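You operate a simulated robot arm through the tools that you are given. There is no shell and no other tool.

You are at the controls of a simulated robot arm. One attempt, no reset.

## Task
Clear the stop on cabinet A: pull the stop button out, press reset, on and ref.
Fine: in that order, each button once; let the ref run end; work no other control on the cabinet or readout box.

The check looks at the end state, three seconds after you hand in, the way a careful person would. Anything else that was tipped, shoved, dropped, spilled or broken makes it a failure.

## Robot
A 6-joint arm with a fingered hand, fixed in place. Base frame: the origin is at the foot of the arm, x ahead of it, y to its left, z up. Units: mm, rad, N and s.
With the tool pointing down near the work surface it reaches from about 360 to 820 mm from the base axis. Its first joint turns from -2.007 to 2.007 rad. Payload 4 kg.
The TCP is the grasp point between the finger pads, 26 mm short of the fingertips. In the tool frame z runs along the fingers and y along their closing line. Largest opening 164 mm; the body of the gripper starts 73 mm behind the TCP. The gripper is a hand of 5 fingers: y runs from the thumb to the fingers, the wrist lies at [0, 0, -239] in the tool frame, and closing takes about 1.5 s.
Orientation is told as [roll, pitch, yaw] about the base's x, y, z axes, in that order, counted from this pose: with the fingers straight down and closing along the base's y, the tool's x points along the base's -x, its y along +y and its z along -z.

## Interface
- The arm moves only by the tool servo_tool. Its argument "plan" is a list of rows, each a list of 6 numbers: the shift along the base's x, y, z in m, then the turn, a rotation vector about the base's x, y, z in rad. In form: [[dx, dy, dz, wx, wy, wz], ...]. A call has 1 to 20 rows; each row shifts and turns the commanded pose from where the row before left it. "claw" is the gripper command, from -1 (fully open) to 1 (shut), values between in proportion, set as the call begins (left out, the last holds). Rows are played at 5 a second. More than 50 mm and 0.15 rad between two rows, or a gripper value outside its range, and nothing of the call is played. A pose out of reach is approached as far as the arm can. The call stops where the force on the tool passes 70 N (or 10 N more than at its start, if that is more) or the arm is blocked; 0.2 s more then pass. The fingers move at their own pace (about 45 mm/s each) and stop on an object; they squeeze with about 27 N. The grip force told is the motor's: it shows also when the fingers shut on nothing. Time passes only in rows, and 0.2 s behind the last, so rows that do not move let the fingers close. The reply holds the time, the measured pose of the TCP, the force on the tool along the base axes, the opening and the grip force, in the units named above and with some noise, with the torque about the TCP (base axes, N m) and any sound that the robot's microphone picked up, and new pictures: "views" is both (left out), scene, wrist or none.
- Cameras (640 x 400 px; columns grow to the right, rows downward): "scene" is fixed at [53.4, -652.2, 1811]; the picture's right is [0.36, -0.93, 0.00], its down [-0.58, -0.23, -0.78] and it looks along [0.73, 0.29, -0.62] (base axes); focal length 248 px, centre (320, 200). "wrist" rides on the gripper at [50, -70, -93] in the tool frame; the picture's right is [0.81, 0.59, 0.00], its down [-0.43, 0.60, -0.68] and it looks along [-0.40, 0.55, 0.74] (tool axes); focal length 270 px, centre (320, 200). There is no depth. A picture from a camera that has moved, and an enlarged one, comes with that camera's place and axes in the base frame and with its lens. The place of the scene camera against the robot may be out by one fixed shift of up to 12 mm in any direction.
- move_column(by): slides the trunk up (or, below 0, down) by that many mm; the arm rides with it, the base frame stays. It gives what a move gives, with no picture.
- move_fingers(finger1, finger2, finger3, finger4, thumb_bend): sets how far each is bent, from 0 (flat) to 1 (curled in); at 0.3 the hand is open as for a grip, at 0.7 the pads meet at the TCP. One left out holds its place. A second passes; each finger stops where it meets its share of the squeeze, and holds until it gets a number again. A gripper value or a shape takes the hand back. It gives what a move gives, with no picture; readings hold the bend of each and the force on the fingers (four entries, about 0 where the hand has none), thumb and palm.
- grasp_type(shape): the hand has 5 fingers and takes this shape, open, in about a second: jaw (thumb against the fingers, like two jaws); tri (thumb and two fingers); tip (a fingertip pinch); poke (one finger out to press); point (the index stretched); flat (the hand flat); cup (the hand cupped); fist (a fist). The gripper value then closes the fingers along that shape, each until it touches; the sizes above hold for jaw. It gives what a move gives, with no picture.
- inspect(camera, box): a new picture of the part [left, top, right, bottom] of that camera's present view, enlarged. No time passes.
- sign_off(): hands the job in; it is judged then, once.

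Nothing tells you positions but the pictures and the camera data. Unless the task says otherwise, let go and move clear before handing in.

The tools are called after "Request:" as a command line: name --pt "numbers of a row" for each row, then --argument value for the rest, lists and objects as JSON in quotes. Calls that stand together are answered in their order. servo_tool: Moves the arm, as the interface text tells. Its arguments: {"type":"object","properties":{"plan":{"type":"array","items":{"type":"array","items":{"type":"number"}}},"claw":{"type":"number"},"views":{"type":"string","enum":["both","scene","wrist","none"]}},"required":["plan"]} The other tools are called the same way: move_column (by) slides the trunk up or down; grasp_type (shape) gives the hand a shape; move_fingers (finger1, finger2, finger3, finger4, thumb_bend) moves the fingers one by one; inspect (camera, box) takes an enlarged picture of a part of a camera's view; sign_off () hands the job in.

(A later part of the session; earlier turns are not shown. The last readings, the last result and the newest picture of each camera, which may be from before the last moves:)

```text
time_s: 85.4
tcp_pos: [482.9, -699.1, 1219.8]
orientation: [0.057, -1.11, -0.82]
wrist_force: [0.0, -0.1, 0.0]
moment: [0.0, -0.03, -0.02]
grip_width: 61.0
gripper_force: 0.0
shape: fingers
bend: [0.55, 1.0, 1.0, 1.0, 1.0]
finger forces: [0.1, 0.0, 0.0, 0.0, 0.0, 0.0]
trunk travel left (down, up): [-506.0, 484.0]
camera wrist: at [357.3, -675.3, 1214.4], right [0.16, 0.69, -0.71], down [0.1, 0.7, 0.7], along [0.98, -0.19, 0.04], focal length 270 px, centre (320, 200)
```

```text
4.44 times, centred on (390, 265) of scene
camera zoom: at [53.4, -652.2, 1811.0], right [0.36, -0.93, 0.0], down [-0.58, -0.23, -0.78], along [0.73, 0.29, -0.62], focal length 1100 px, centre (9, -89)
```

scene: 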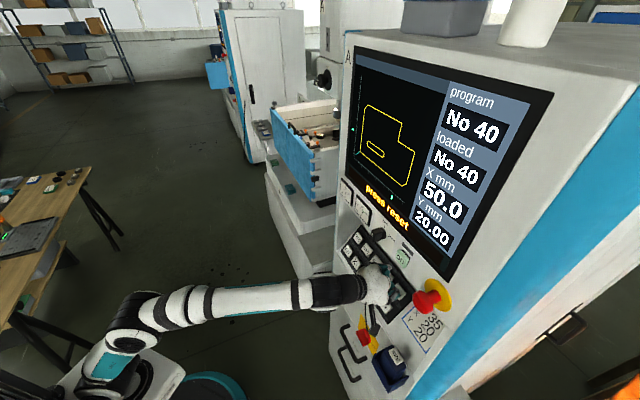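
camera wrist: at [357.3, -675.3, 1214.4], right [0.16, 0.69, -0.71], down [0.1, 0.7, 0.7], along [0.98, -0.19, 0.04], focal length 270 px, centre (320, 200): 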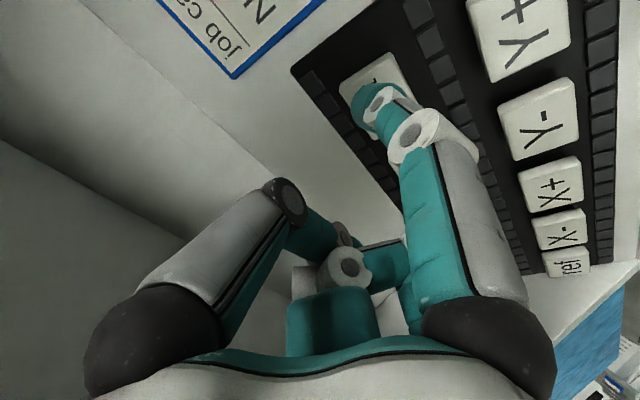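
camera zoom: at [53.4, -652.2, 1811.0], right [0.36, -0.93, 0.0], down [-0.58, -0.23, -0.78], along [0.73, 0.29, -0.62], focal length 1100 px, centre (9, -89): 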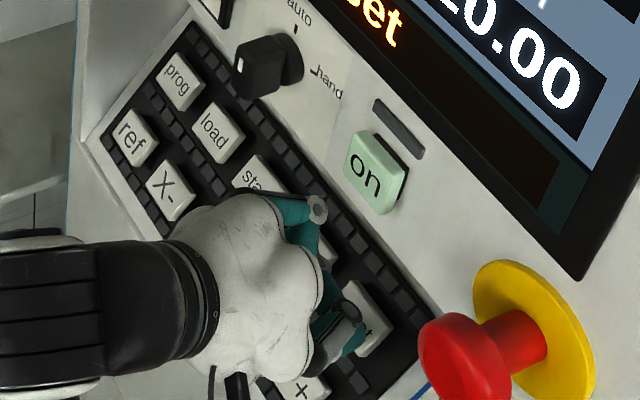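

The rest of the hand clears the desk by more than 45 mm, so it's safe to continue inward.

Request:
servo_tool --pt "0.0016 -0.0008 -0.0009 0 0 0" --pt "0.0016 -0.0008 -0.0009 0 0 0" --pt "0.0016 -0.0008 -0.0009 0 0 0"

Request:
inspect --camera "wrist" --box '[300, 0, 500, 160]'

```text
time_s: 86.2
tcp_pos: [485.8, -701.3, 1217.5]
orientation: [0.054, -1.111, -0.816]
wrist_force: [0.7, -0.2, 0.4]
moment: [0.01, 0.01, 0.0]
grip_width: 60.7
gripper_force: 0.0
shape: fingers
bend: [0.55, 1.0, 1.0, 1.0, 1.0]
finger forces: [0.0, 0.0, 0.0, 0.0, 0.0, 0.0]
trunk travel left (down, up): [-506.0, 484.0]
camera wrist: at [362.4, -678.2, 1212.0], right [0.16, 0.69, -0.71], down [0.1, 0.7, 0.7], along [0.98, -0.19, 0.04], focal length 270 px, centre (320, 200)
```

scene: 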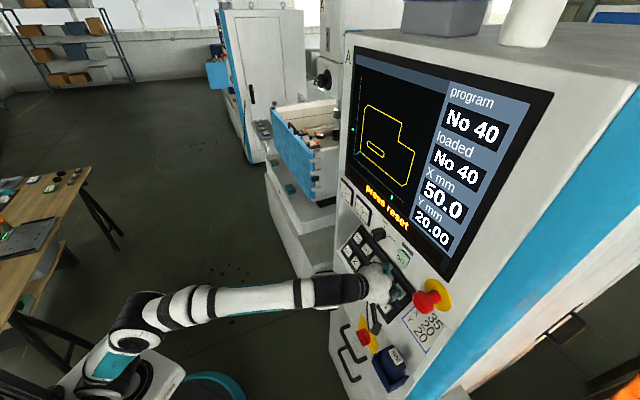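
wrist: 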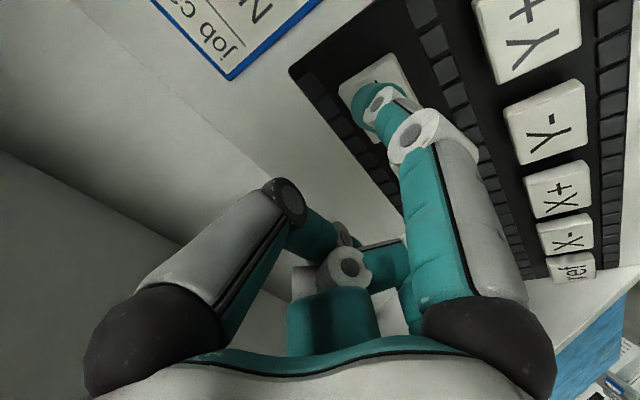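

```text
2.50 times, centred on (400, 80) of wrist
camera zoom: at [362.4, -678.2, 1212.0], right [0.16, 0.69, -0.71], down [0.1, 0.7, 0.7], along [0.98, -0.19, 0.04], focal length 676 px, centre (120, 500)
```

zoom: 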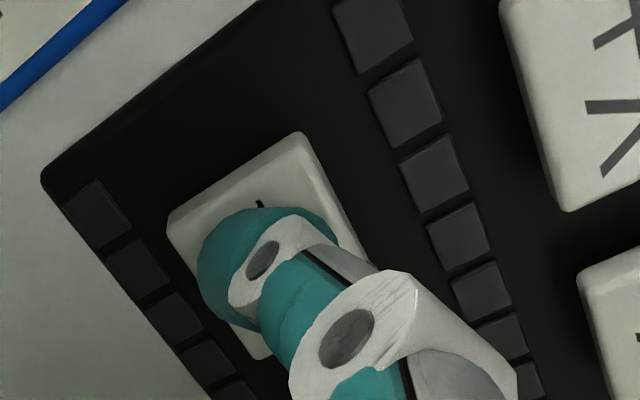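

Request:
servo_tool --pt "0.0016 -0.0008 -0.0009 0 0 0" --pt "0.0016 -0.0008 -0.0009 0 0 0" --pt "0.0016 -0.0008 -0.0009 0 0 0"

Request:
inspect --camera "wrist" --box '[300, 0, 500, 160]'

Request:
inspect --camera "scene" --box '[340, 240, 440, 330]'

```text
time_s: 87.0
tcp_pos: [491.8, -704.6, 1214.7]
orientation: [0.055, -1.108, -0.816]
wrist_force: [-1.5, 0.7, -0.5]
moment: [0.02, 0.07, 0.01]
grip_width: 60.7
gripper_force: 1.0
shape: fingers
bend: [0.55, 1.0, 1.0, 1.0, 1.0]
finger forces: [1.2, 0.0, 0.0, 0.0, 0.0, 0.0]
trunk travel left (down, up): [-506.0, 484.0]
heard: click
camera wrist: at [366.9, -679.8, 1209.2], right [0.16, 0.68, -0.71], down [0.1, 0.7, 0.7], along [0.98, -0.19, 0.04], focal length 270 px, centre (320, 200)
```

scene: 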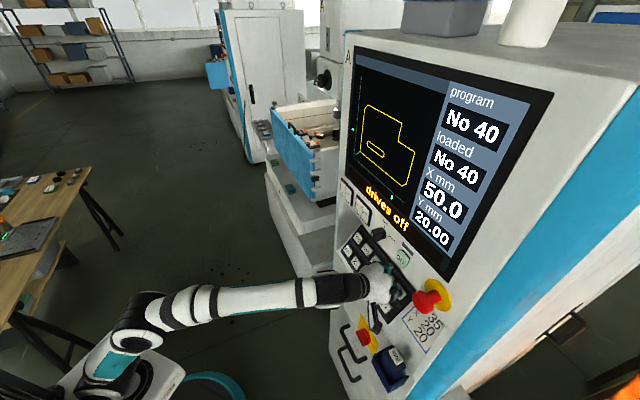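
wrist: 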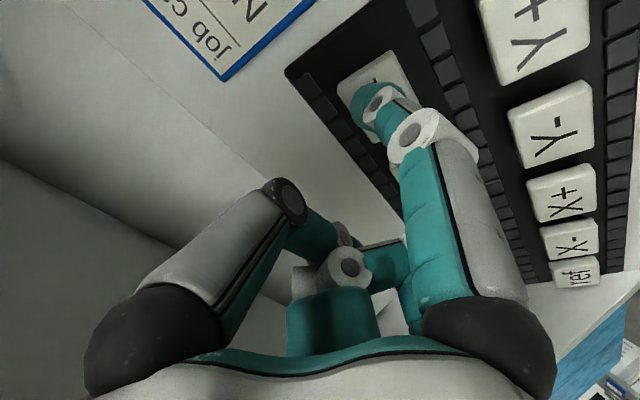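

```text
2.50 times, centred on (400, 80) of wrist
camera zoom: at [366.9, -679.8, 1209.2], right [0.16, 0.68, -0.71], down [0.1, 0.7, 0.7], along [0.98, -0.19, 0.04], focal length 676 px, centre (120, 500)
```

zoom: 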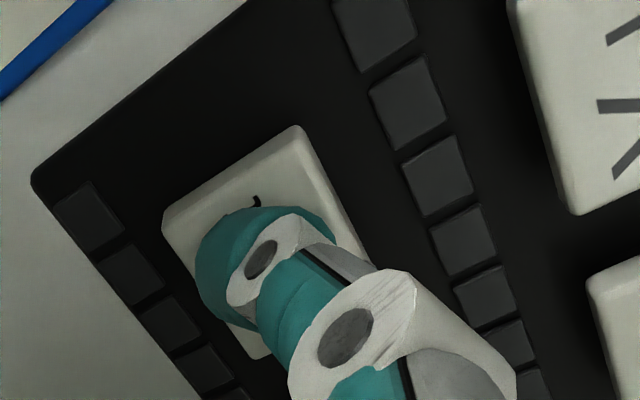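

```text
4.44 times, centred on (390, 285) of scene
camera zoom: at [53.4, -652.2, 1811.0], right [0.36, -0.93, 0.0], down [-0.58, -0.23, -0.78], along [0.73, 0.29, -0.62], focal length 1100 px, centre (9, -178)
```

zoom: 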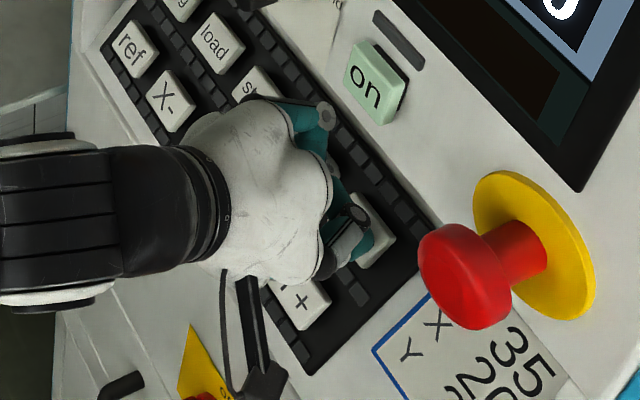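

There was a click and the screen now reads "drives off", so reset registered with only about 1.5 N of force. I'll retract along the desk normal.

Request:
servo_tool --pt "-0.002 0.002 0.002 0 0 0" --pt "-0.006 0.006 0.006 0 0 0" --pt "-0.008 0.008 0.008 0 0 0" --pt "-0.01 0.01 0.008 0 0 0" --pt "-0.012 0.012 0.006 0 0 0" --pt "-0.015 0.015 0.006 0 0 0" --pt "-0.015 0.015 0.006 0 0 0"

Request:
inspect --camera "scene" --box '[320, 170, 480, 320]'

```text
time_s: 88.6
tcp_pos: [422.3, -633.1, 1255.4]
orientation: [0.056, -1.11, -0.818]
wrist_force: [0.0, 0.1, -1.2]
moment: [0.01, -0.02, 0.05]
grip_width: 60.5
gripper_force: 0.1
shape: fingers
bend: [0.55, 1.0, 1.0, 1.0, 1.0]
finger forces: [0.1, 0.0, 0.1, 0.1, 0.0, 0.1]
trunk travel left (down, up): [-506.0, 484.0]
camera wrist: at [298.3, -610.7, 1250.7], right [0.16, 0.69, -0.71], down [0.1, 0.7, 0.7], along [0.98, -0.19, 0.04], focal length 270 px, centre (320, 200)
```

scene: 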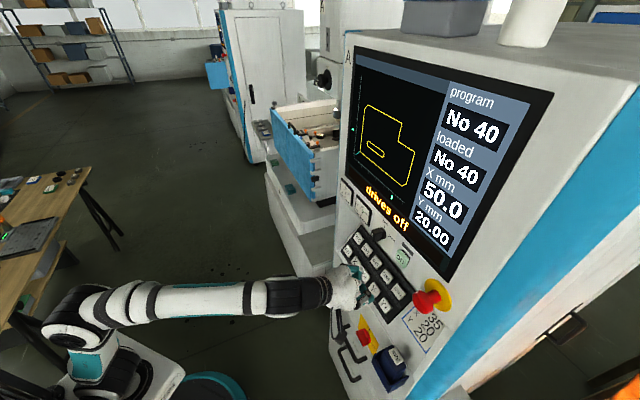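
wrist: 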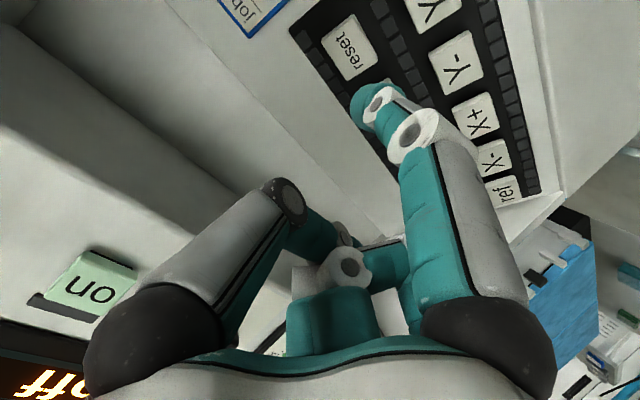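

```text
2.67 times, centred on (400, 245) of scene
camera zoom: at [53.4, -652.2, 1811.0], right [0.36, -0.93, 0.0], down [-0.58, -0.23, -0.78], along [0.73, 0.29, -0.62], focal length 660 px, centre (107, 80)
```

zoom: 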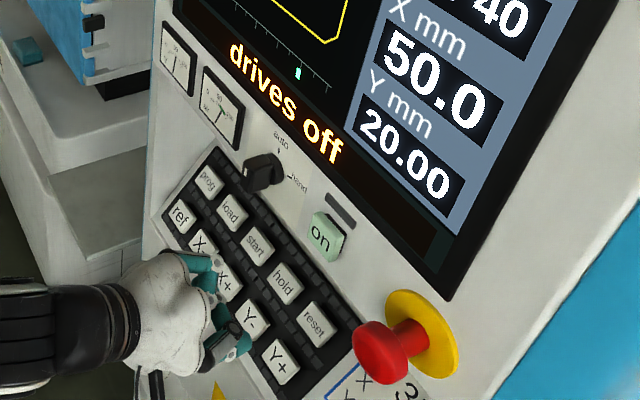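

Next is the on button at about (422, -691, 1374). I'll move outward for clearance past the knob, then rise and level the hand to the 11° tilt.

Request:
servo_tool --pt "-0.011 0.011 0.002 0 0 0" --pt "-0.011 0.011 0.003 0 0 0" --pt "-0.003 -0.0025 0.02 -0.022 -0.022 0" --pt "-0.003 -0.0025 0.02 -0.022 -0.022 0" --pt "-0.003 -0.0025 0.02 -0.022 -0.022 0" --pt "-0.003 -0.0025 0.02 -0.022 -0.022 0" --pt "-0.003 -0.0025 0.02 -0.022 -0.022 0" --pt "-0.003 -0.0025 0.02 -0.022 -0.022 0" --pt "-0.003 -0.002 0.02 -0.022 -0.022 0" --pt "-0.001 -0.002 0.017 -0.022 -0.022 0"

Request:
inspect --camera "wrist" --box '[300, 0, 560, 200]'

Request:
inspect --camera "scene" --box '[320, 180, 460, 300]'

```text
time_s: 90.8
tcp_pos: [380.0, -632.4, 1418.0]
orientation: [0.092, -1.358, -0.853]
wrist_force: [0.5, 1.0, 0.2]
moment: [-0.01, -0.01, 0.01]
grip_width: 60.8
gripper_force: 0.1
shape: fingers
bend: [0.55, 1.0, 1.0, 1.0, 1.0]
finger forces: [0.0, 0.0, 0.0, 0.0, 0.0, 0.0]
trunk travel left (down, up): [-506.0, 484.0]
camera wrist: at [258.2, -612.4, 1386.7], right [0.29, 0.55, -0.78], down [-0.01, 0.82, 0.58], along [0.96, -0.16, 0.25], focal length 270 px, centre (320, 200)
```

scene: 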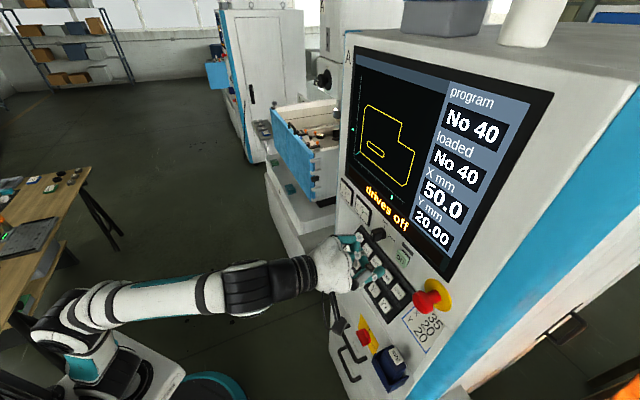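
wrist: 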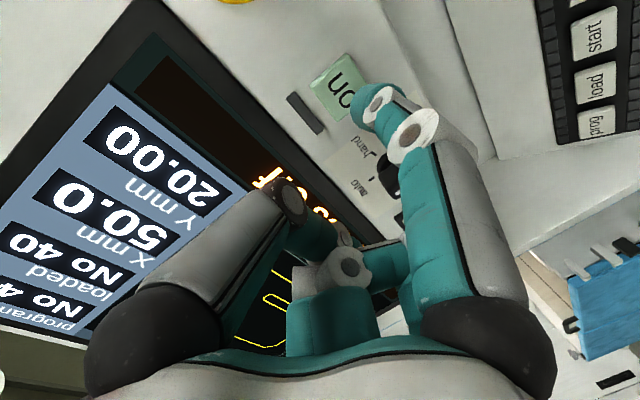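

```text
2.00 times, centred on (430, 100) of wrist
camera zoom: at [258.2, -612.4, 1386.7], right [0.29, 0.55, -0.78], down [-0.01, 0.82, 0.58], along [0.96, -0.16, 0.25], focal length 541 px, centre (100, 400)
```

zoom: 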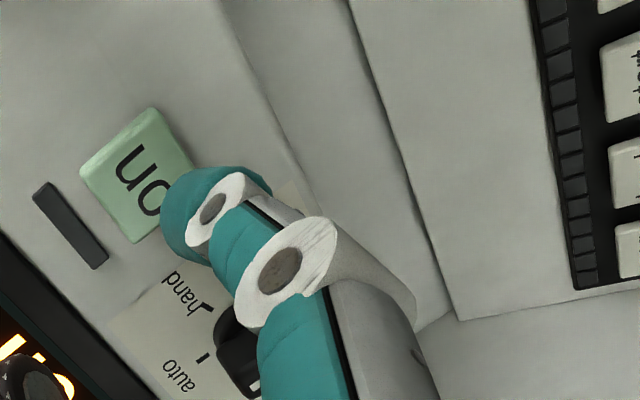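

```text
3.33 times, centred on (390, 240) of scene
camera zoom: at [53.4, -652.2, 1811.0], right [0.36, -0.93, 0.0], down [-0.58, -0.23, -0.78], along [0.73, 0.29, -0.62], focal length 825 px, centre (87, 67)
```

zoom: 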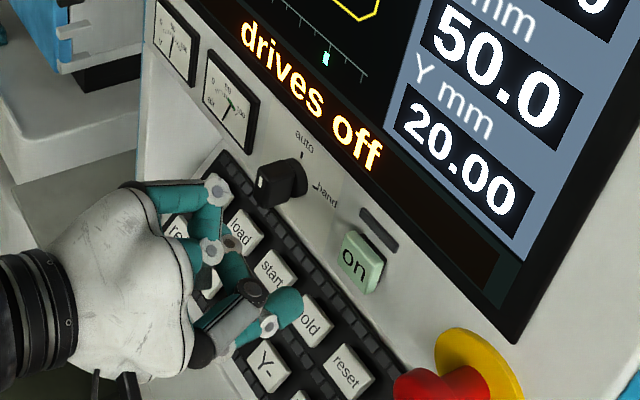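

On is at about (423, -690, 1376). I'll raise the trunk a bit for reach margin, compensate, and go to about 20 mm in front of the button.

Request:
move_column --by 40

Request:
servo_tool --pt "0.004 -0.002 -0.02 0 0 0" --pt "0.004 -0.002 -0.0185 0 0 0" --pt "0.008 -0.005 0 0 0 0" --pt "0.008 -0.006 0 0 0 0" --pt "0.008 -0.006 0 0 0 0"

Request:
inspect --camera "wrist" --box '[300, 0, 500, 160]'

Request:
inspect --camera "scene" --box '[340, 190, 440, 280]'

```text
time_s: 91.7
tcp_pos: [380.6, -632.7, 1458.6]
orientation: [0.092, -1.359, -0.852]
wrist_force: [-0.7, -0.8, 0.6]
moment: [0.02, 0.01, 0.02]
grip_width: 60.4
gripper_force: 0.0
shape: fingers
bend: [0.55, 1.0, 1.0, 1.0, 1.0]
finger forces: [0.0, 0.0, 0.1, 0.1, 0.0, 0.0]
trunk travel left (down, up): [-546.0, 444.0]
```

```text
time_s: 92.9
tcp_pos: [412.2, -652.5, 1419.2]
orientation: [0.095, -1.357, -0.854]
wrist_force: [-0.6, -0.5, 0.4]
moment: [-0.02, 0.01, 0.02]
grip_width: 60.4
gripper_force: 0.1
shape: fingers
bend: [0.55, 1.0, 1.0, 1.0, 1.0]
finger forces: [0.0, 0.0, 0.0, 0.0, 0.1, 0.0]
trunk travel left (down, up): [-546.0, 444.0]
camera wrist: at [290.4, -633.3, 1386.9], right [0.29, 0.55, -0.78], down [-0.01, 0.82, 0.58], along [0.96, -0.16, 0.25], focal length 270 px, centre (320, 200)
```

scene: 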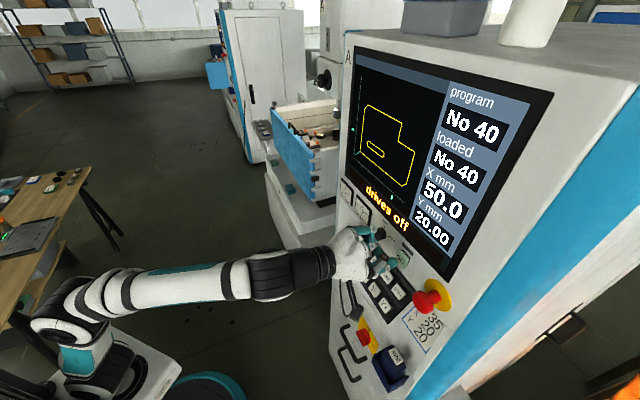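
wrist: 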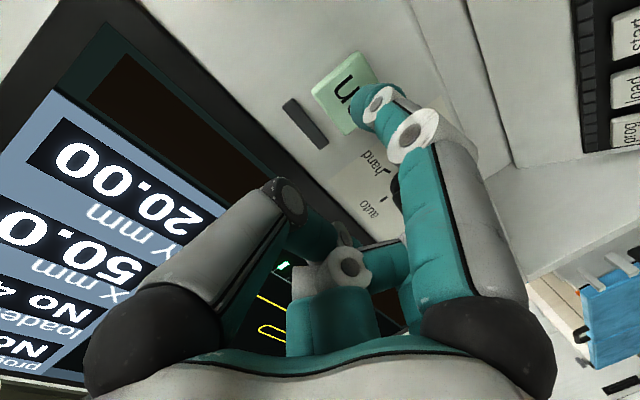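

```text
2.50 times, centred on (400, 80) of wrist
camera zoom: at [290.4, -633.3, 1386.9], right [0.29, 0.55, -0.78], down [-0.01, 0.82, 0.58], along [0.96, -0.16, 0.25], focal length 676 px, centre (120, 500)
```

zoom: 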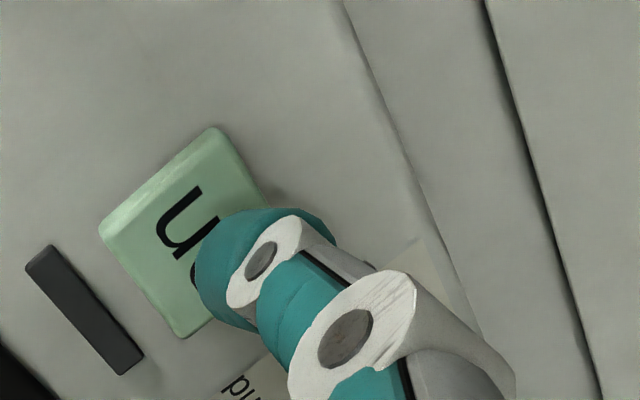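

```text
4.44 times, centred on (390, 235) of scene
camera zoom: at [53.4, -652.2, 1811.0], right [0.36, -0.93, 0.0], down [-0.58, -0.23, -0.78], along [0.73, 0.29, -0.62], focal length 1100 px, centre (9, 44)
```

zoom: 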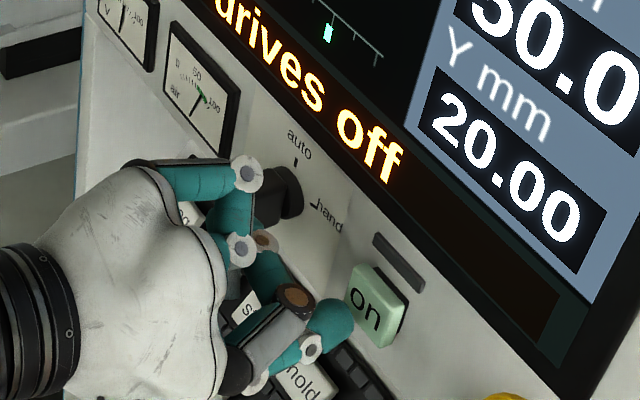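

The curled finger's knuckle would come close to the auto/hand knob. I'll rotate the heading about 14° so that side of the hand swings away from the panel.

Request:
servo_tool --pt "-0.012 0.003 0 0 0 0.05" --pt "-0.004 0.002 0 0 0 0.1" --pt "0.0 0.0 0 0 0 0.1" --pt "0.003 -0.004 0 0 0 0" --pt "0.003 -0.004 0 0 0 0"

Request:
inspect --camera "wrist" --box '[300, 0, 500, 160]'

Request:
inspect --camera "scene" --box '[340, 190, 440, 280]'

```text
time_s: 94.1
tcp_pos: [401.4, -655.2, 1419.1]
orientation: [0.095, -1.357, -0.605]
wrist_force: [0.9, 0.4, 0.1]
moment: [0.02, 0.01, 0.0]
grip_width: 60.7
gripper_force: 0.0
shape: fingers
bend: [0.55, 1.0, 1.0, 1.0, 1.0]
finger forces: [0.0, 0.0, 0.0, 0.1, 0.0, 0.0]
trunk travel left (down, up): [-546.0, 444.0]
camera wrist: at [279.2, -666.2, 1387.9], right [0.15, 0.61, -0.78], down [-0.21, 0.79, 0.58], along [0.97, 0.08, 0.25], focal length 270 px, centre (320, 200)
```

scene: 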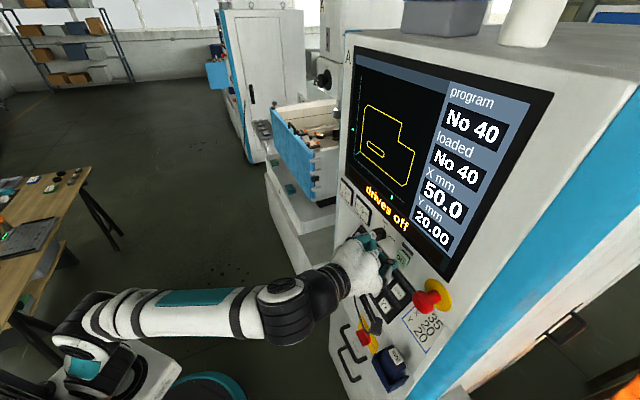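
wrist: 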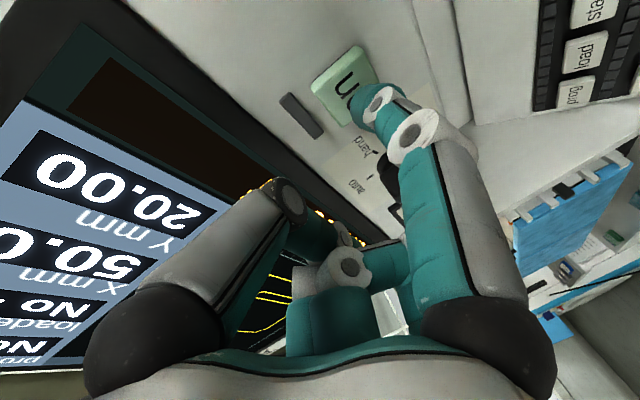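

```text
2.50 times, centred on (400, 80) of wrist
camera zoom: at [279.2, -666.2, 1387.9], right [0.15, 0.61, -0.78], down [-0.21, 0.79, 0.58], along [0.97, 0.08, 0.25], focal length 676 px, centre (120, 500)
```

zoom: 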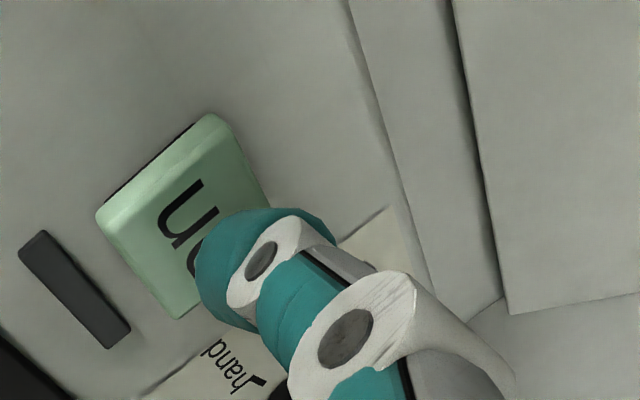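

```text
4.44 times, centred on (390, 235) of scene
camera zoom: at [53.4, -652.2, 1811.0], right [0.36, -0.93, 0.0], down [-0.58, -0.23, -0.78], along [0.73, 0.29, -0.62], focal length 1100 px, centre (9, 44)
```

zoom: 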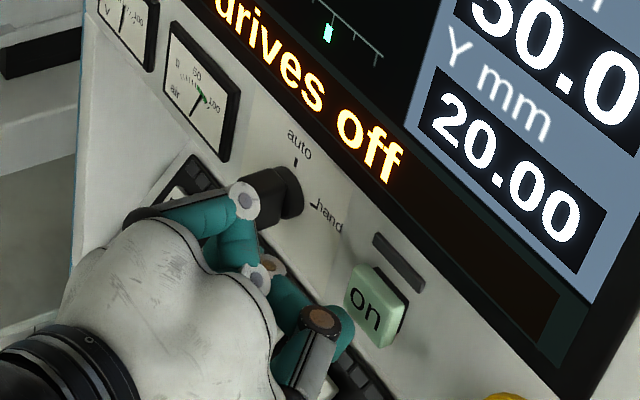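

That gives good clearance from the knob. I'll shift slightly to centre the tip on the key and close to within 10 mm.

Request:
servo_tool --pt "0.004 0.003 0.001 0 0 0" --pt "0.004 -0.004 0.0005 0 0 0" --pt "0.004 -0.004 0 0 0 0"

Request:
inspect --camera "wrist" --box '[300, 0, 500, 160]'

Request:
inspect --camera "scene" --box '[340, 190, 440, 280]'

```text
time_s: 94.9
tcp_pos: [413.3, -661.7, 1421.7]
orientation: [0.095, -1.358, -0.605]
wrist_force: [-0.2, 0.9, -0.8]
moment: [0.06, 0.03, 0.04]
grip_width: 60.7
gripper_force: 1.0
shape: fingers
bend: [0.55, 1.0, 1.0, 1.0, 1.0]
finger forces: [1.2, 0.1, 0.0, 0.0, 0.0, 0.1]
trunk travel left (down, up): [-546.0, 444.0]
heard: click
camera wrist: at [290.9, -672.3, 1389.2], right [0.15, 0.61, -0.78], down [-0.21, 0.79, 0.58], along [0.97, 0.08, 0.25], focal length 270 px, centre (320, 200)
```

scene: 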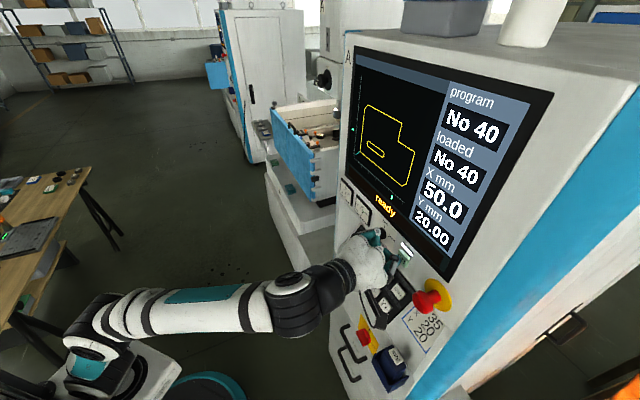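
wrist: 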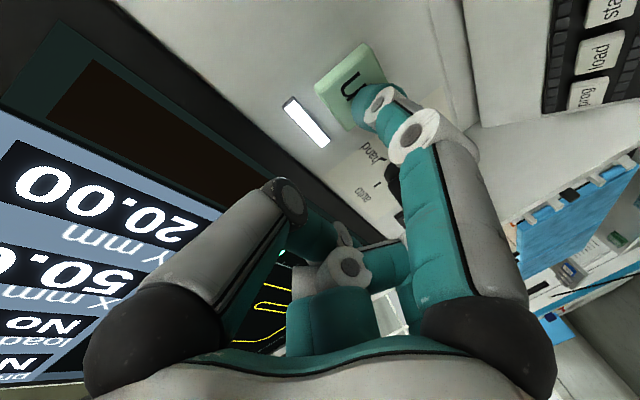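

```text
2.50 times, centred on (400, 80) of wrist
camera zoom: at [290.9, -672.3, 1389.2], right [0.15, 0.61, -0.78], down [-0.21, 0.79, 0.58], along [0.97, 0.08, 0.25], focal length 676 px, centre (120, 500)
```

zoom: 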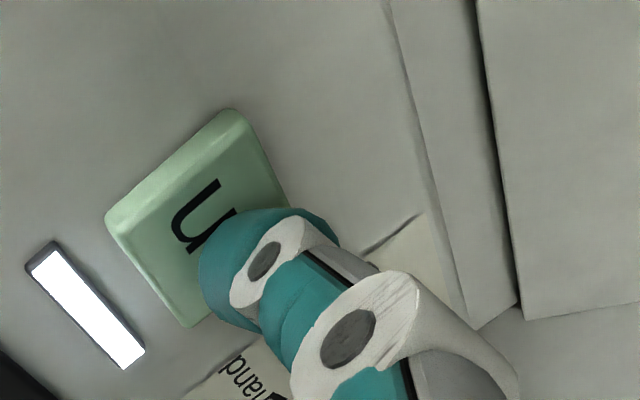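

```text
4.44 times, centred on (390, 235) of scene
camera zoom: at [53.4, -652.2, 1811.0], right [0.36, -0.93, 0.0], down [-0.58, -0.23, -0.78], along [0.73, 0.29, -0.62], focal length 1100 px, centre (9, 44)
```

zoom: 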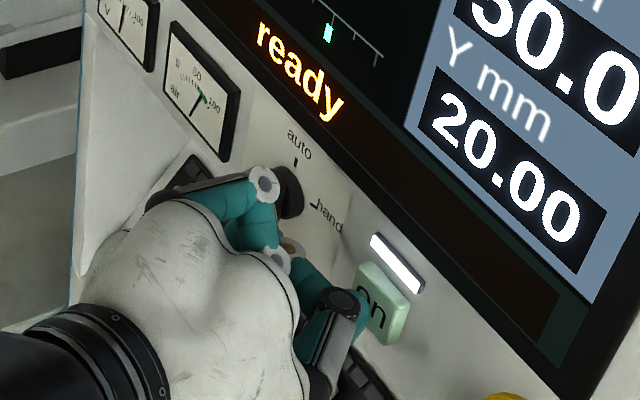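

It clicked: the on lamp is lit and the screen reads "ready". I'll retract straight out from the panel.

Request:
servo_tool --pt "-0.003 0.003 0 0 0 0" --pt "-0.008 0.008 0 0 0 0" --pt "-0.012 0.012 0 0 0 0" --pt "-0.012 0.012 0 0 0 0" --pt "-0.012 0.012 0 0.03 0.03 -0.05" --pt "-0.005 0.005 0 0.05 0.05 -0.1" --pt "0 0 0 0.05 0.05 -0.1" --pt "0 0 0 0.047 0.047 0"

Request:
inspect --camera "scene" --box '[320, 170, 480, 320]'

```text
time_s: 96.7
tcp_pos: [359.9, -610.9, 1420.8]
orientation: [0.108, -1.108, -0.871]
wrist_force: [0.4, -0.2, -0.6]
moment: [0.03, -0.02, 0.0]
grip_width: 60.7
gripper_force: 0.0
shape: fingers
bend: [0.55, 1.0, 1.0, 1.0, 1.0]
finger forces: [0.1, 0.0, 0.0, 0.1, 0.0, 0.0]
trunk travel left (down, up): [-546.0, 444.0]
camera wrist: at [237.1, -586.1, 1413.5], right [0.18, 0.7, -0.7], down [0.1, 0.69, 0.72], along [0.98, -0.19, 0.06], focal length 270 px, centre (320, 200)
```

scene: 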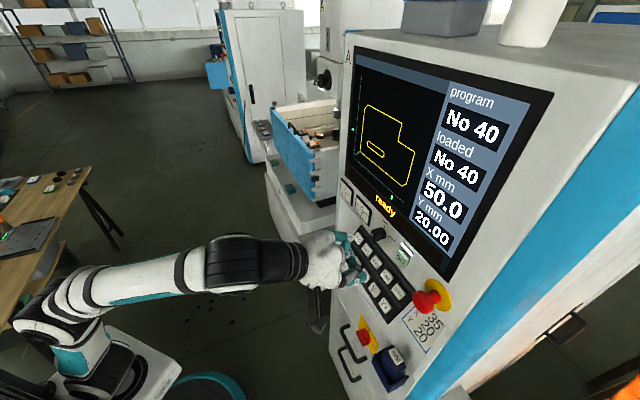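
wrist: 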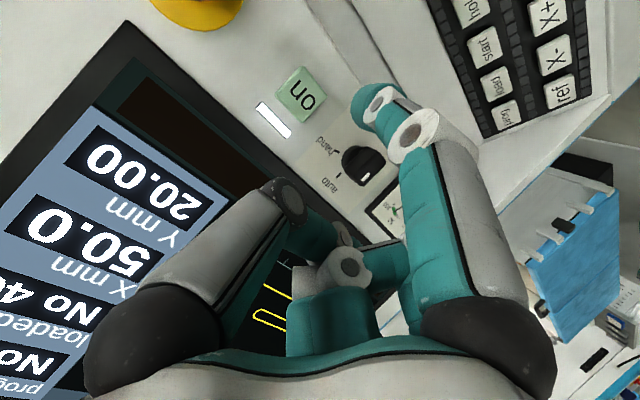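

```text
2.67 times, centred on (400, 245) of scene
camera zoom: at [53.4, -652.2, 1811.0], right [0.36, -0.93, 0.0], down [-0.58, -0.23, -0.78], along [0.73, 0.29, -0.62], focal length 660 px, centre (107, 80)
```

zoom: 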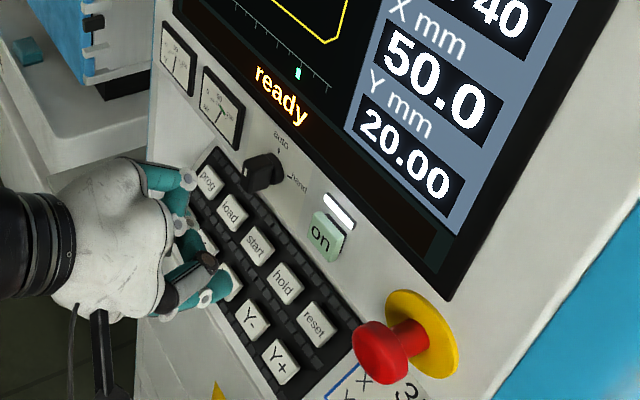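

Ref's position is confirmed at about (617, -528, 1119). I'll lower the trunk and move across to a standoff in front of ref.

Request:
move_column --by -85

Request:
servo_tool --pt "0.025 0.014 -0.014 0 0 0" --pt "0.025 0.014 -0.014 0 0 0" --pt "0.025 0.014 -0.014 0 0 0" --pt "0.025 0.014 -0.014 0 0 0" --pt "0.025 0.014 -0.014 0 0 0" --pt "0.025 0.014 -0.014 0 0 0" --pt "0.025 0.014 -0.014 0 0 0"

Request:
inspect --camera "scene" --box '[320, 190, 460, 310]'

```text
time_s: 97.9
tcp_pos: [361.0, -609.9, 1334.4]
orientation: [0.109, -1.112, -0.868]
wrist_force: [0.1, -0.1, 0.1]
moment: [-0.01, -0.03, -0.01]
grip_width: 60.6
gripper_force: 0.1
shape: fingers
bend: [0.55, 1.0, 1.0, 1.0, 1.0]
finger forces: [0.0, 0.1, 0.0, 0.0, 0.0, 0.1]
trunk travel left (down, up): [-461.0, 529.0]
```

```text
time_s: 99.5
tcp_pos: [536.2, -513.4, 1238.2]
orientation: [0.106, -1.109, -0.87]
wrist_force: [-0.6, 0.4, -0.2]
moment: [0.02, 0.0, -0.01]
grip_width: 60.8
gripper_force: 0.0
shape: fingers
bend: [0.55, 1.0, 1.0, 1.0, 1.0]
finger forces: [0.0, 0.1, 0.0, 0.0, 0.1, 0.0]
trunk travel left (down, up): [-461.0, 529.0]
camera wrist: at [411.8, -488.9, 1230.9], right [0.18, 0.7, -0.7], down [0.09, 0.69, 0.72], along [0.98, -0.19, 0.06], focal length 270 px, centre (320, 200)
```

scene: 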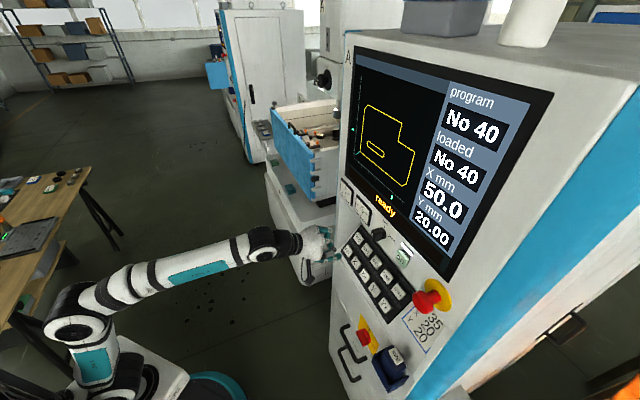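
wrist: 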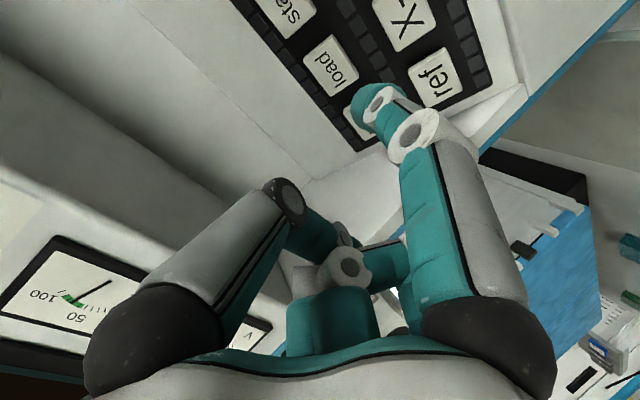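

```text
3.33 times, centred on (390, 250) of scene
camera zoom: at [53.4, -652.2, 1811.0], right [0.36, -0.93, 0.0], down [-0.58, -0.23, -0.78], along [0.73, 0.29, -0.62], focal length 825 px, centre (87, 33)
```

zoom: 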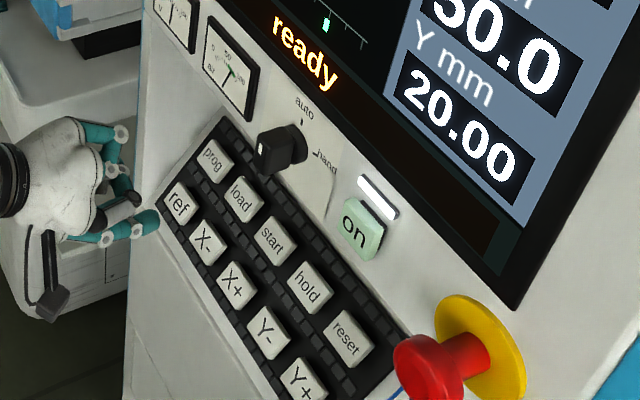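

Request:
servo_tool --pt "0.017 0.0024 -0.013 0 0 0" --pt "0.017 0.0024 -0.013 0 0 0" --pt "0.017 0.0024 -0.013 0 0 0" --pt "0.017 0.0024 -0.013 0 0 0"

Request:
inspect --camera "wrist" --box '[300, 0, 500, 160]'

Request:
inspect --camera "scene" --box '[300, 200, 420, 300]'

```text
time_s: 100.5
tcp_pos: [603.4, -503.1, 1186.1]
orientation: [0.105, -1.113, -0.868]
wrist_force: [-0.3, -0.2, -1.1]
moment: [0.01, -0.02, -0.01]
grip_width: 60.6
gripper_force: 0.1
shape: fingers
bend: [0.55, 1.0, 1.0, 1.0, 1.0]
finger forces: [0.1, 0.1, 0.0, 0.0, 0.0, 0.0]
trunk travel left (down, up): [-461.0, 529.0]
camera wrist: at [479.7, -479.6, 1178.7], right [0.18, 0.7, -0.7], down [0.09, 0.69, 0.72], along [0.98, -0.19, 0.06], focal length 270 px, centre (320, 200)
```

scene: 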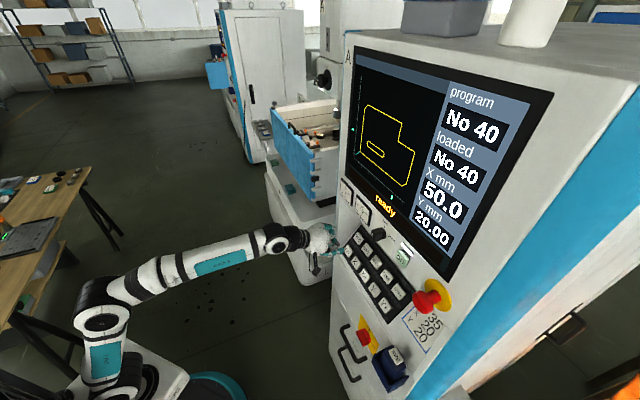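
wrist: 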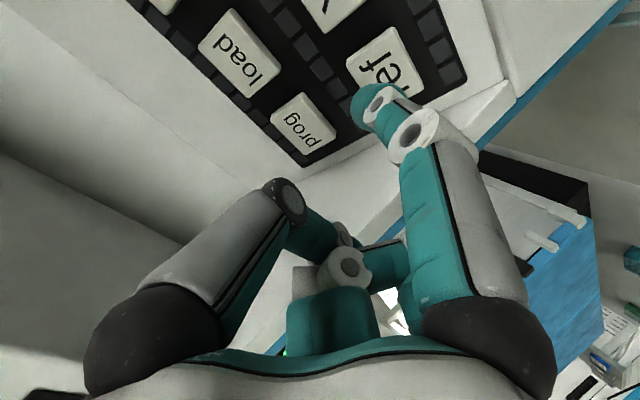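

```text
2.50 times, centred on (400, 80) of wrist
camera zoom: at [479.7, -479.6, 1178.7], right [0.18, 0.7, -0.7], down [0.09, 0.69, 0.72], along [0.98, -0.19, 0.06], focal length 676 px, centre (120, 500)
```

zoom: 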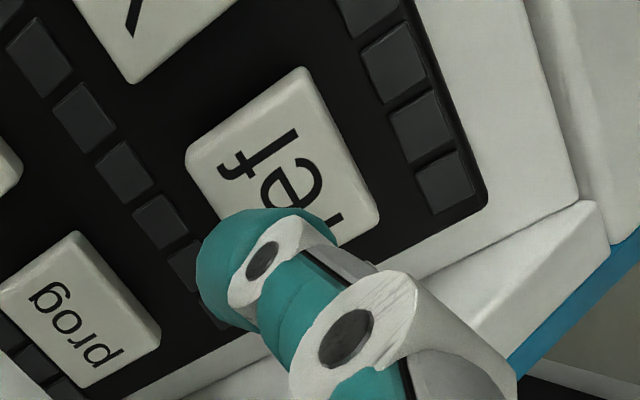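

```text
4.00 times, centred on (360, 250) of scene
camera zoom: at [53.4, -652.2, 1811.0], right [0.36, -0.93, 0.0], down [-0.58, -0.23, -0.78], along [0.73, 0.29, -0.62], focal length 990 px, centre (160, 0)
```

zoom: 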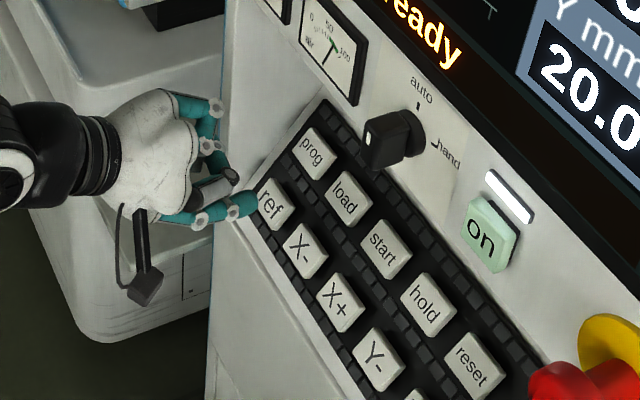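

Aligned with ref. I'll close half the distance, then go in small steps.

Request:
servo_tool --pt "0.0035 -0.002 -0.003 0 0 0" --pt "0.0035 -0.002 -0.003 0 0 0" --pt "0.0035 -0.002 -0.003 0 0 0"

Request:
inspect --camera "wrist" --box '[300, 0, 500, 160]'

Request:
inspect --camera "scene" --box '[300, 200, 420, 300]'

```text
time_s: 101.3
tcp_pos: [614.1, -508.2, 1176.6]
orientation: [0.109, -1.11, -0.867]
wrist_force: [-0.5, 0.1, 0.7]
moment: [0.04, 0.04, 0.0]
grip_width: 60.8
gripper_force: 0.1
shape: fingers
bend: [0.55, 1.0, 1.0, 1.0, 1.0]
finger forces: [0.0, 0.1, 0.0, 0.0, 0.1, 0.0]
trunk travel left (down, up): [-461.0, 529.0]
camera wrist: at [490.0, -484.8, 1169.6], right [0.18, 0.7, -0.7], down [0.09, 0.69, 0.72], along [0.98, -0.19, 0.06], focal length 270 px, centre (320, 200)
```

scene: 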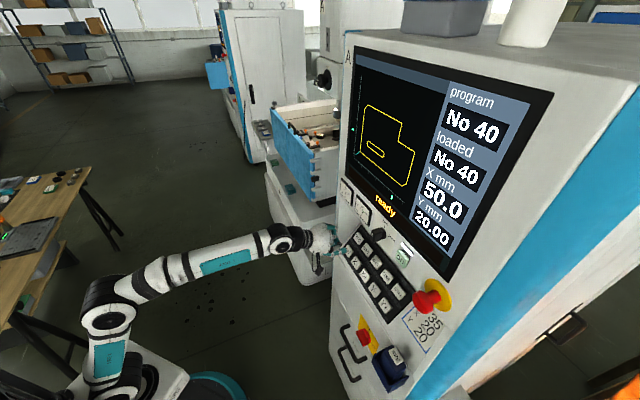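
wrist: 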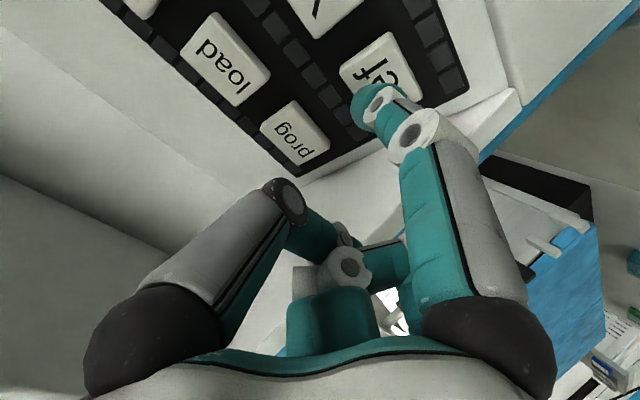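

```text
2.50 times, centred on (400, 80) of wrist
camera zoom: at [490.0, -484.8, 1169.6], right [0.18, 0.7, -0.7], down [0.09, 0.69, 0.72], along [0.98, -0.19, 0.06], focal length 676 px, centre (120, 500)
```

zoom: 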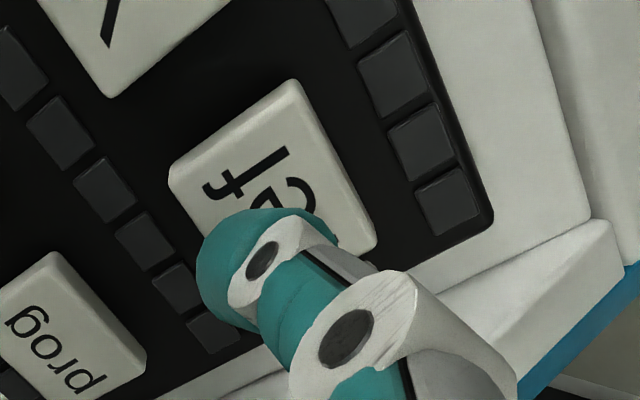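

```text
4.00 times, centred on (360, 250) of scene
camera zoom: at [53.4, -652.2, 1811.0], right [0.36, -0.93, 0.0], down [-0.58, -0.23, -0.78], along [0.73, 0.29, -0.62], focal length 990 px, centre (160, 0)
```

zoom: 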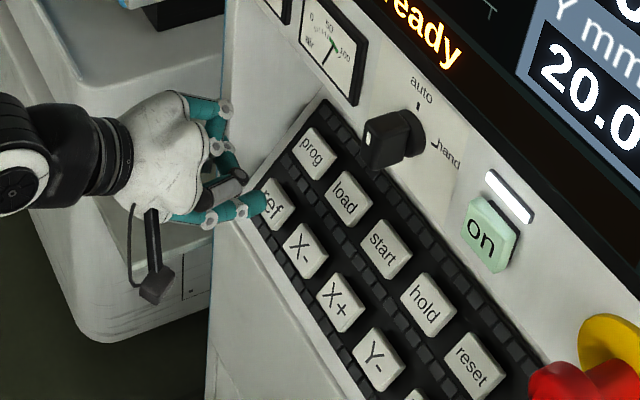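

Request:
servo_tool --pt "0.002 -0.0012 -0.0017 0 0 0" --pt "0.002 -0.0012 -0.0017 0 0 0" --pt "0.002 -0.0012 -0.0017 0 0 0"

Request:
inspect --camera "wrist" --box '[300, 0, 500, 160]'

```text
time_s: 102.1
tcp_pos: [620.0, -512.8, 1172.1]
orientation: [0.106, -1.112, -0.867]
wrist_force: [-0.1, -0.5, 0.1]
moment: [0.02, 0.01, -0.02]
grip_width: 60.8
gripper_force: 0.0
shape: fingers
bend: [0.55, 1.0, 1.0, 1.0, 1.0]
finger forces: [0.0, 0.1, 0.1, 0.0, 0.1, 0.0]
trunk travel left (down, up): [-461.0, 529.0]
camera wrist: at [496.7, -488.3, 1164.8], right [0.18, 0.69, -0.7], down [0.09, 0.69, 0.71], along [0.98, -0.19, 0.06], focal length 270 px, centre (320, 200)
```

scene: 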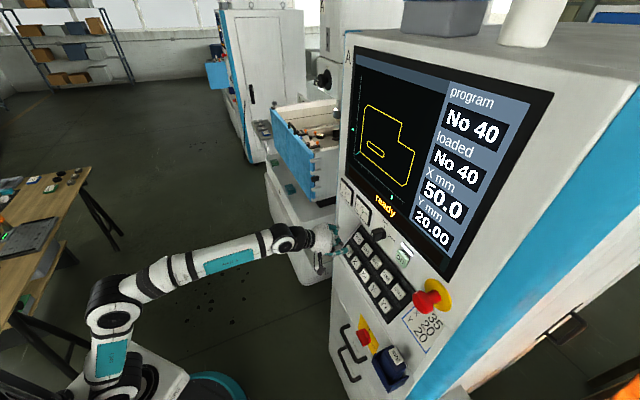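
wrist: 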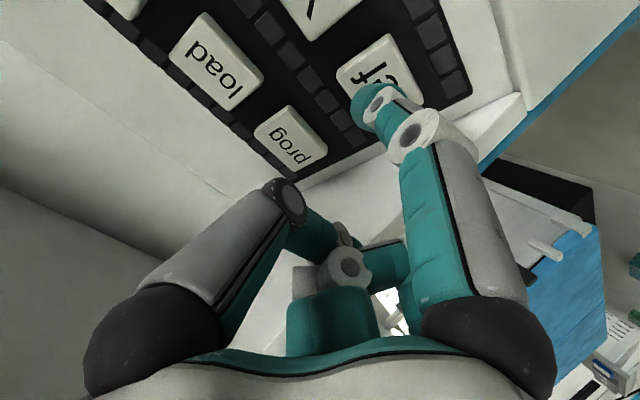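

```text
2.50 times, centred on (400, 80) of wrist
camera zoom: at [496.7, -488.3, 1164.8], right [0.18, 0.69, -0.7], down [0.09, 0.69, 0.71], along [0.98, -0.19, 0.06], focal length 676 px, centre (120, 500)
```

zoom: 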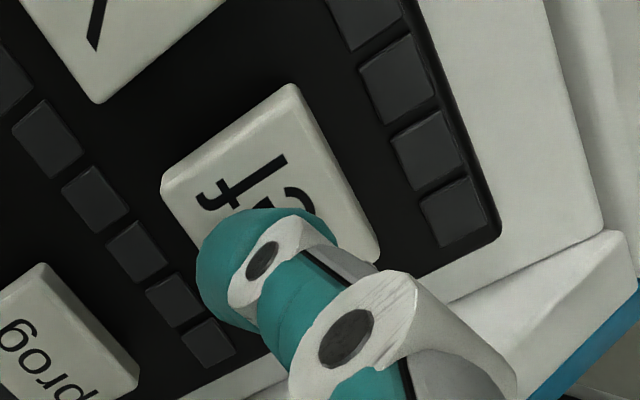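

Request:
servo_tool --pt "0.0015 -0.0012 -0.0014 0 0 0" --pt "0.0015 -0.0012 -0.0014 0 0 0"

Request:
inspect --camera "scene" --box '[300, 170, 460, 300]'

```text
time_s: 102.7
tcp_pos: [623.9, -514.2, 1169.8]
orientation: [0.107, -1.109, -0.867]
wrist_force: [-1.3, -0.3, -0.1]
moment: [-0.01, -0.01, 0.0]
grip_width: 60.5
gripper_force: 0.0
shape: fingers
bend: [0.55, 1.0, 1.0, 1.0, 1.0]
finger forces: [0.0, 0.0, 0.0, 0.0, 0.1, 0.0]
trunk travel left (down, up): [-461.0, 529.0]
camera wrist: at [499.3, -490.4, 1161.5], right [0.18, 0.7, -0.7], down [0.09, 0.69, 0.72], along [0.98, -0.19, 0.06], focal length 270 px, centre (320, 200)
```

scene: 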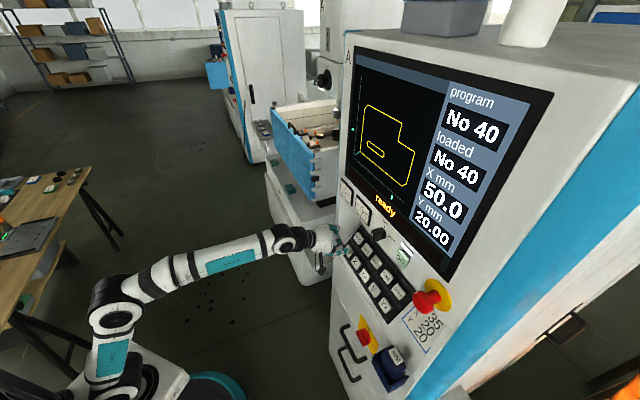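
wrist: 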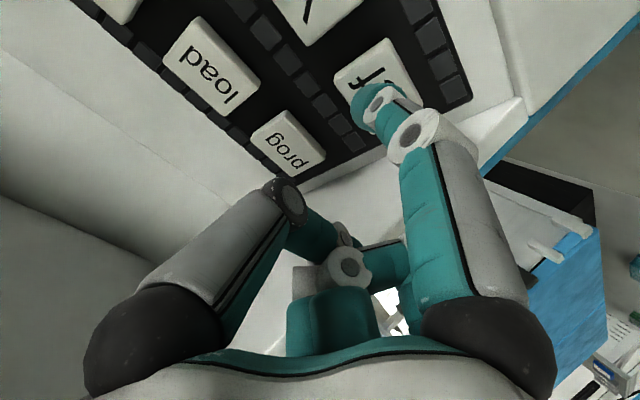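

```text
3.08 times, centred on (380, 235) of scene
camera zoom: at [53.4, -652.2, 1811.0], right [0.36, -0.93, 0.0], down [-0.58, -0.23, -0.78], along [0.73, 0.29, -0.62], focal length 762 px, centre (135, 92)
```

zoom: 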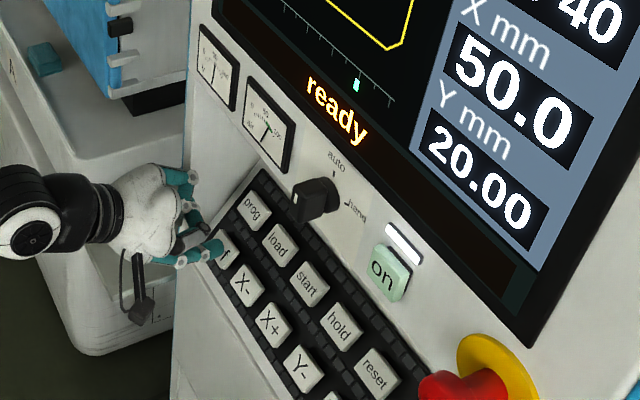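

No contact yet. I'll take a few more small steps.

Request:
servo_tool --pt "0.0013 -0.0011 -0.0012 0 0 0" --pt "0.0013 -0.0011 -0.0012 0 0 0" --views "scene"

Request:
inspect --camera "wrist" --box '[300, 0, 500, 160]'

```text
time_s: 103.3
tcp_pos: [624.8, -516.0, 1166.7]
orientation: [0.106, -1.11, -0.866]
wrist_force: [-1.1, -0.3, 0.3]
moment: [0.01, 0.03, -0.04]
grip_width: 60.6
gripper_force: 0.3
shape: fingers
bend: [0.55, 1.0, 1.0, 1.0, 1.0]
finger forces: [0.5, 0.0, 0.1, 0.0, 0.0, 0.0]
trunk travel left (down, up): [-461.0, 529.0]
```

scene: 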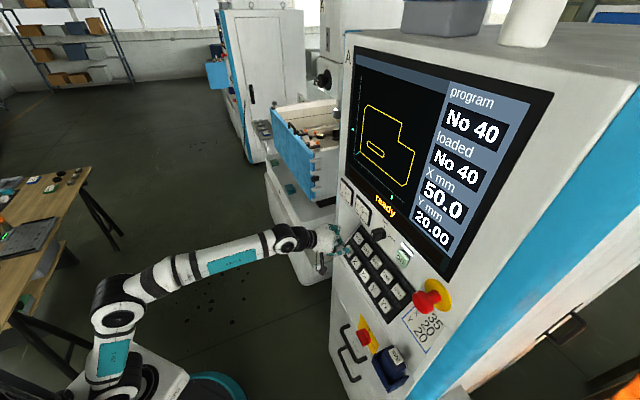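

```text
2.50 times, centred on (400, 80) of wrist
camera zoom: at [502.3, -492.2, 1159.4], right [0.18, 0.7, -0.7], down [0.09, 0.69, 0.72], along [0.98, -0.19, 0.06], focal length 676 px, centre (120, 500)
```

zoom: 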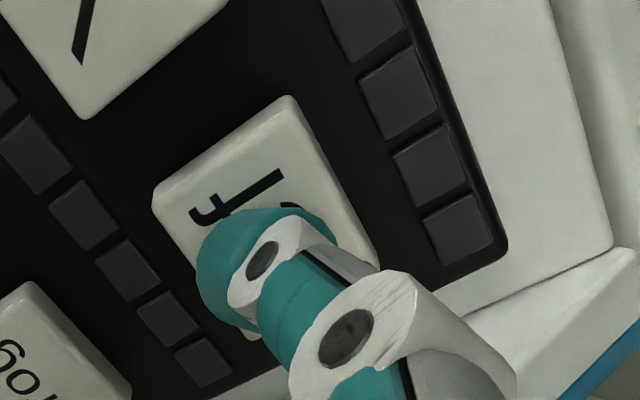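

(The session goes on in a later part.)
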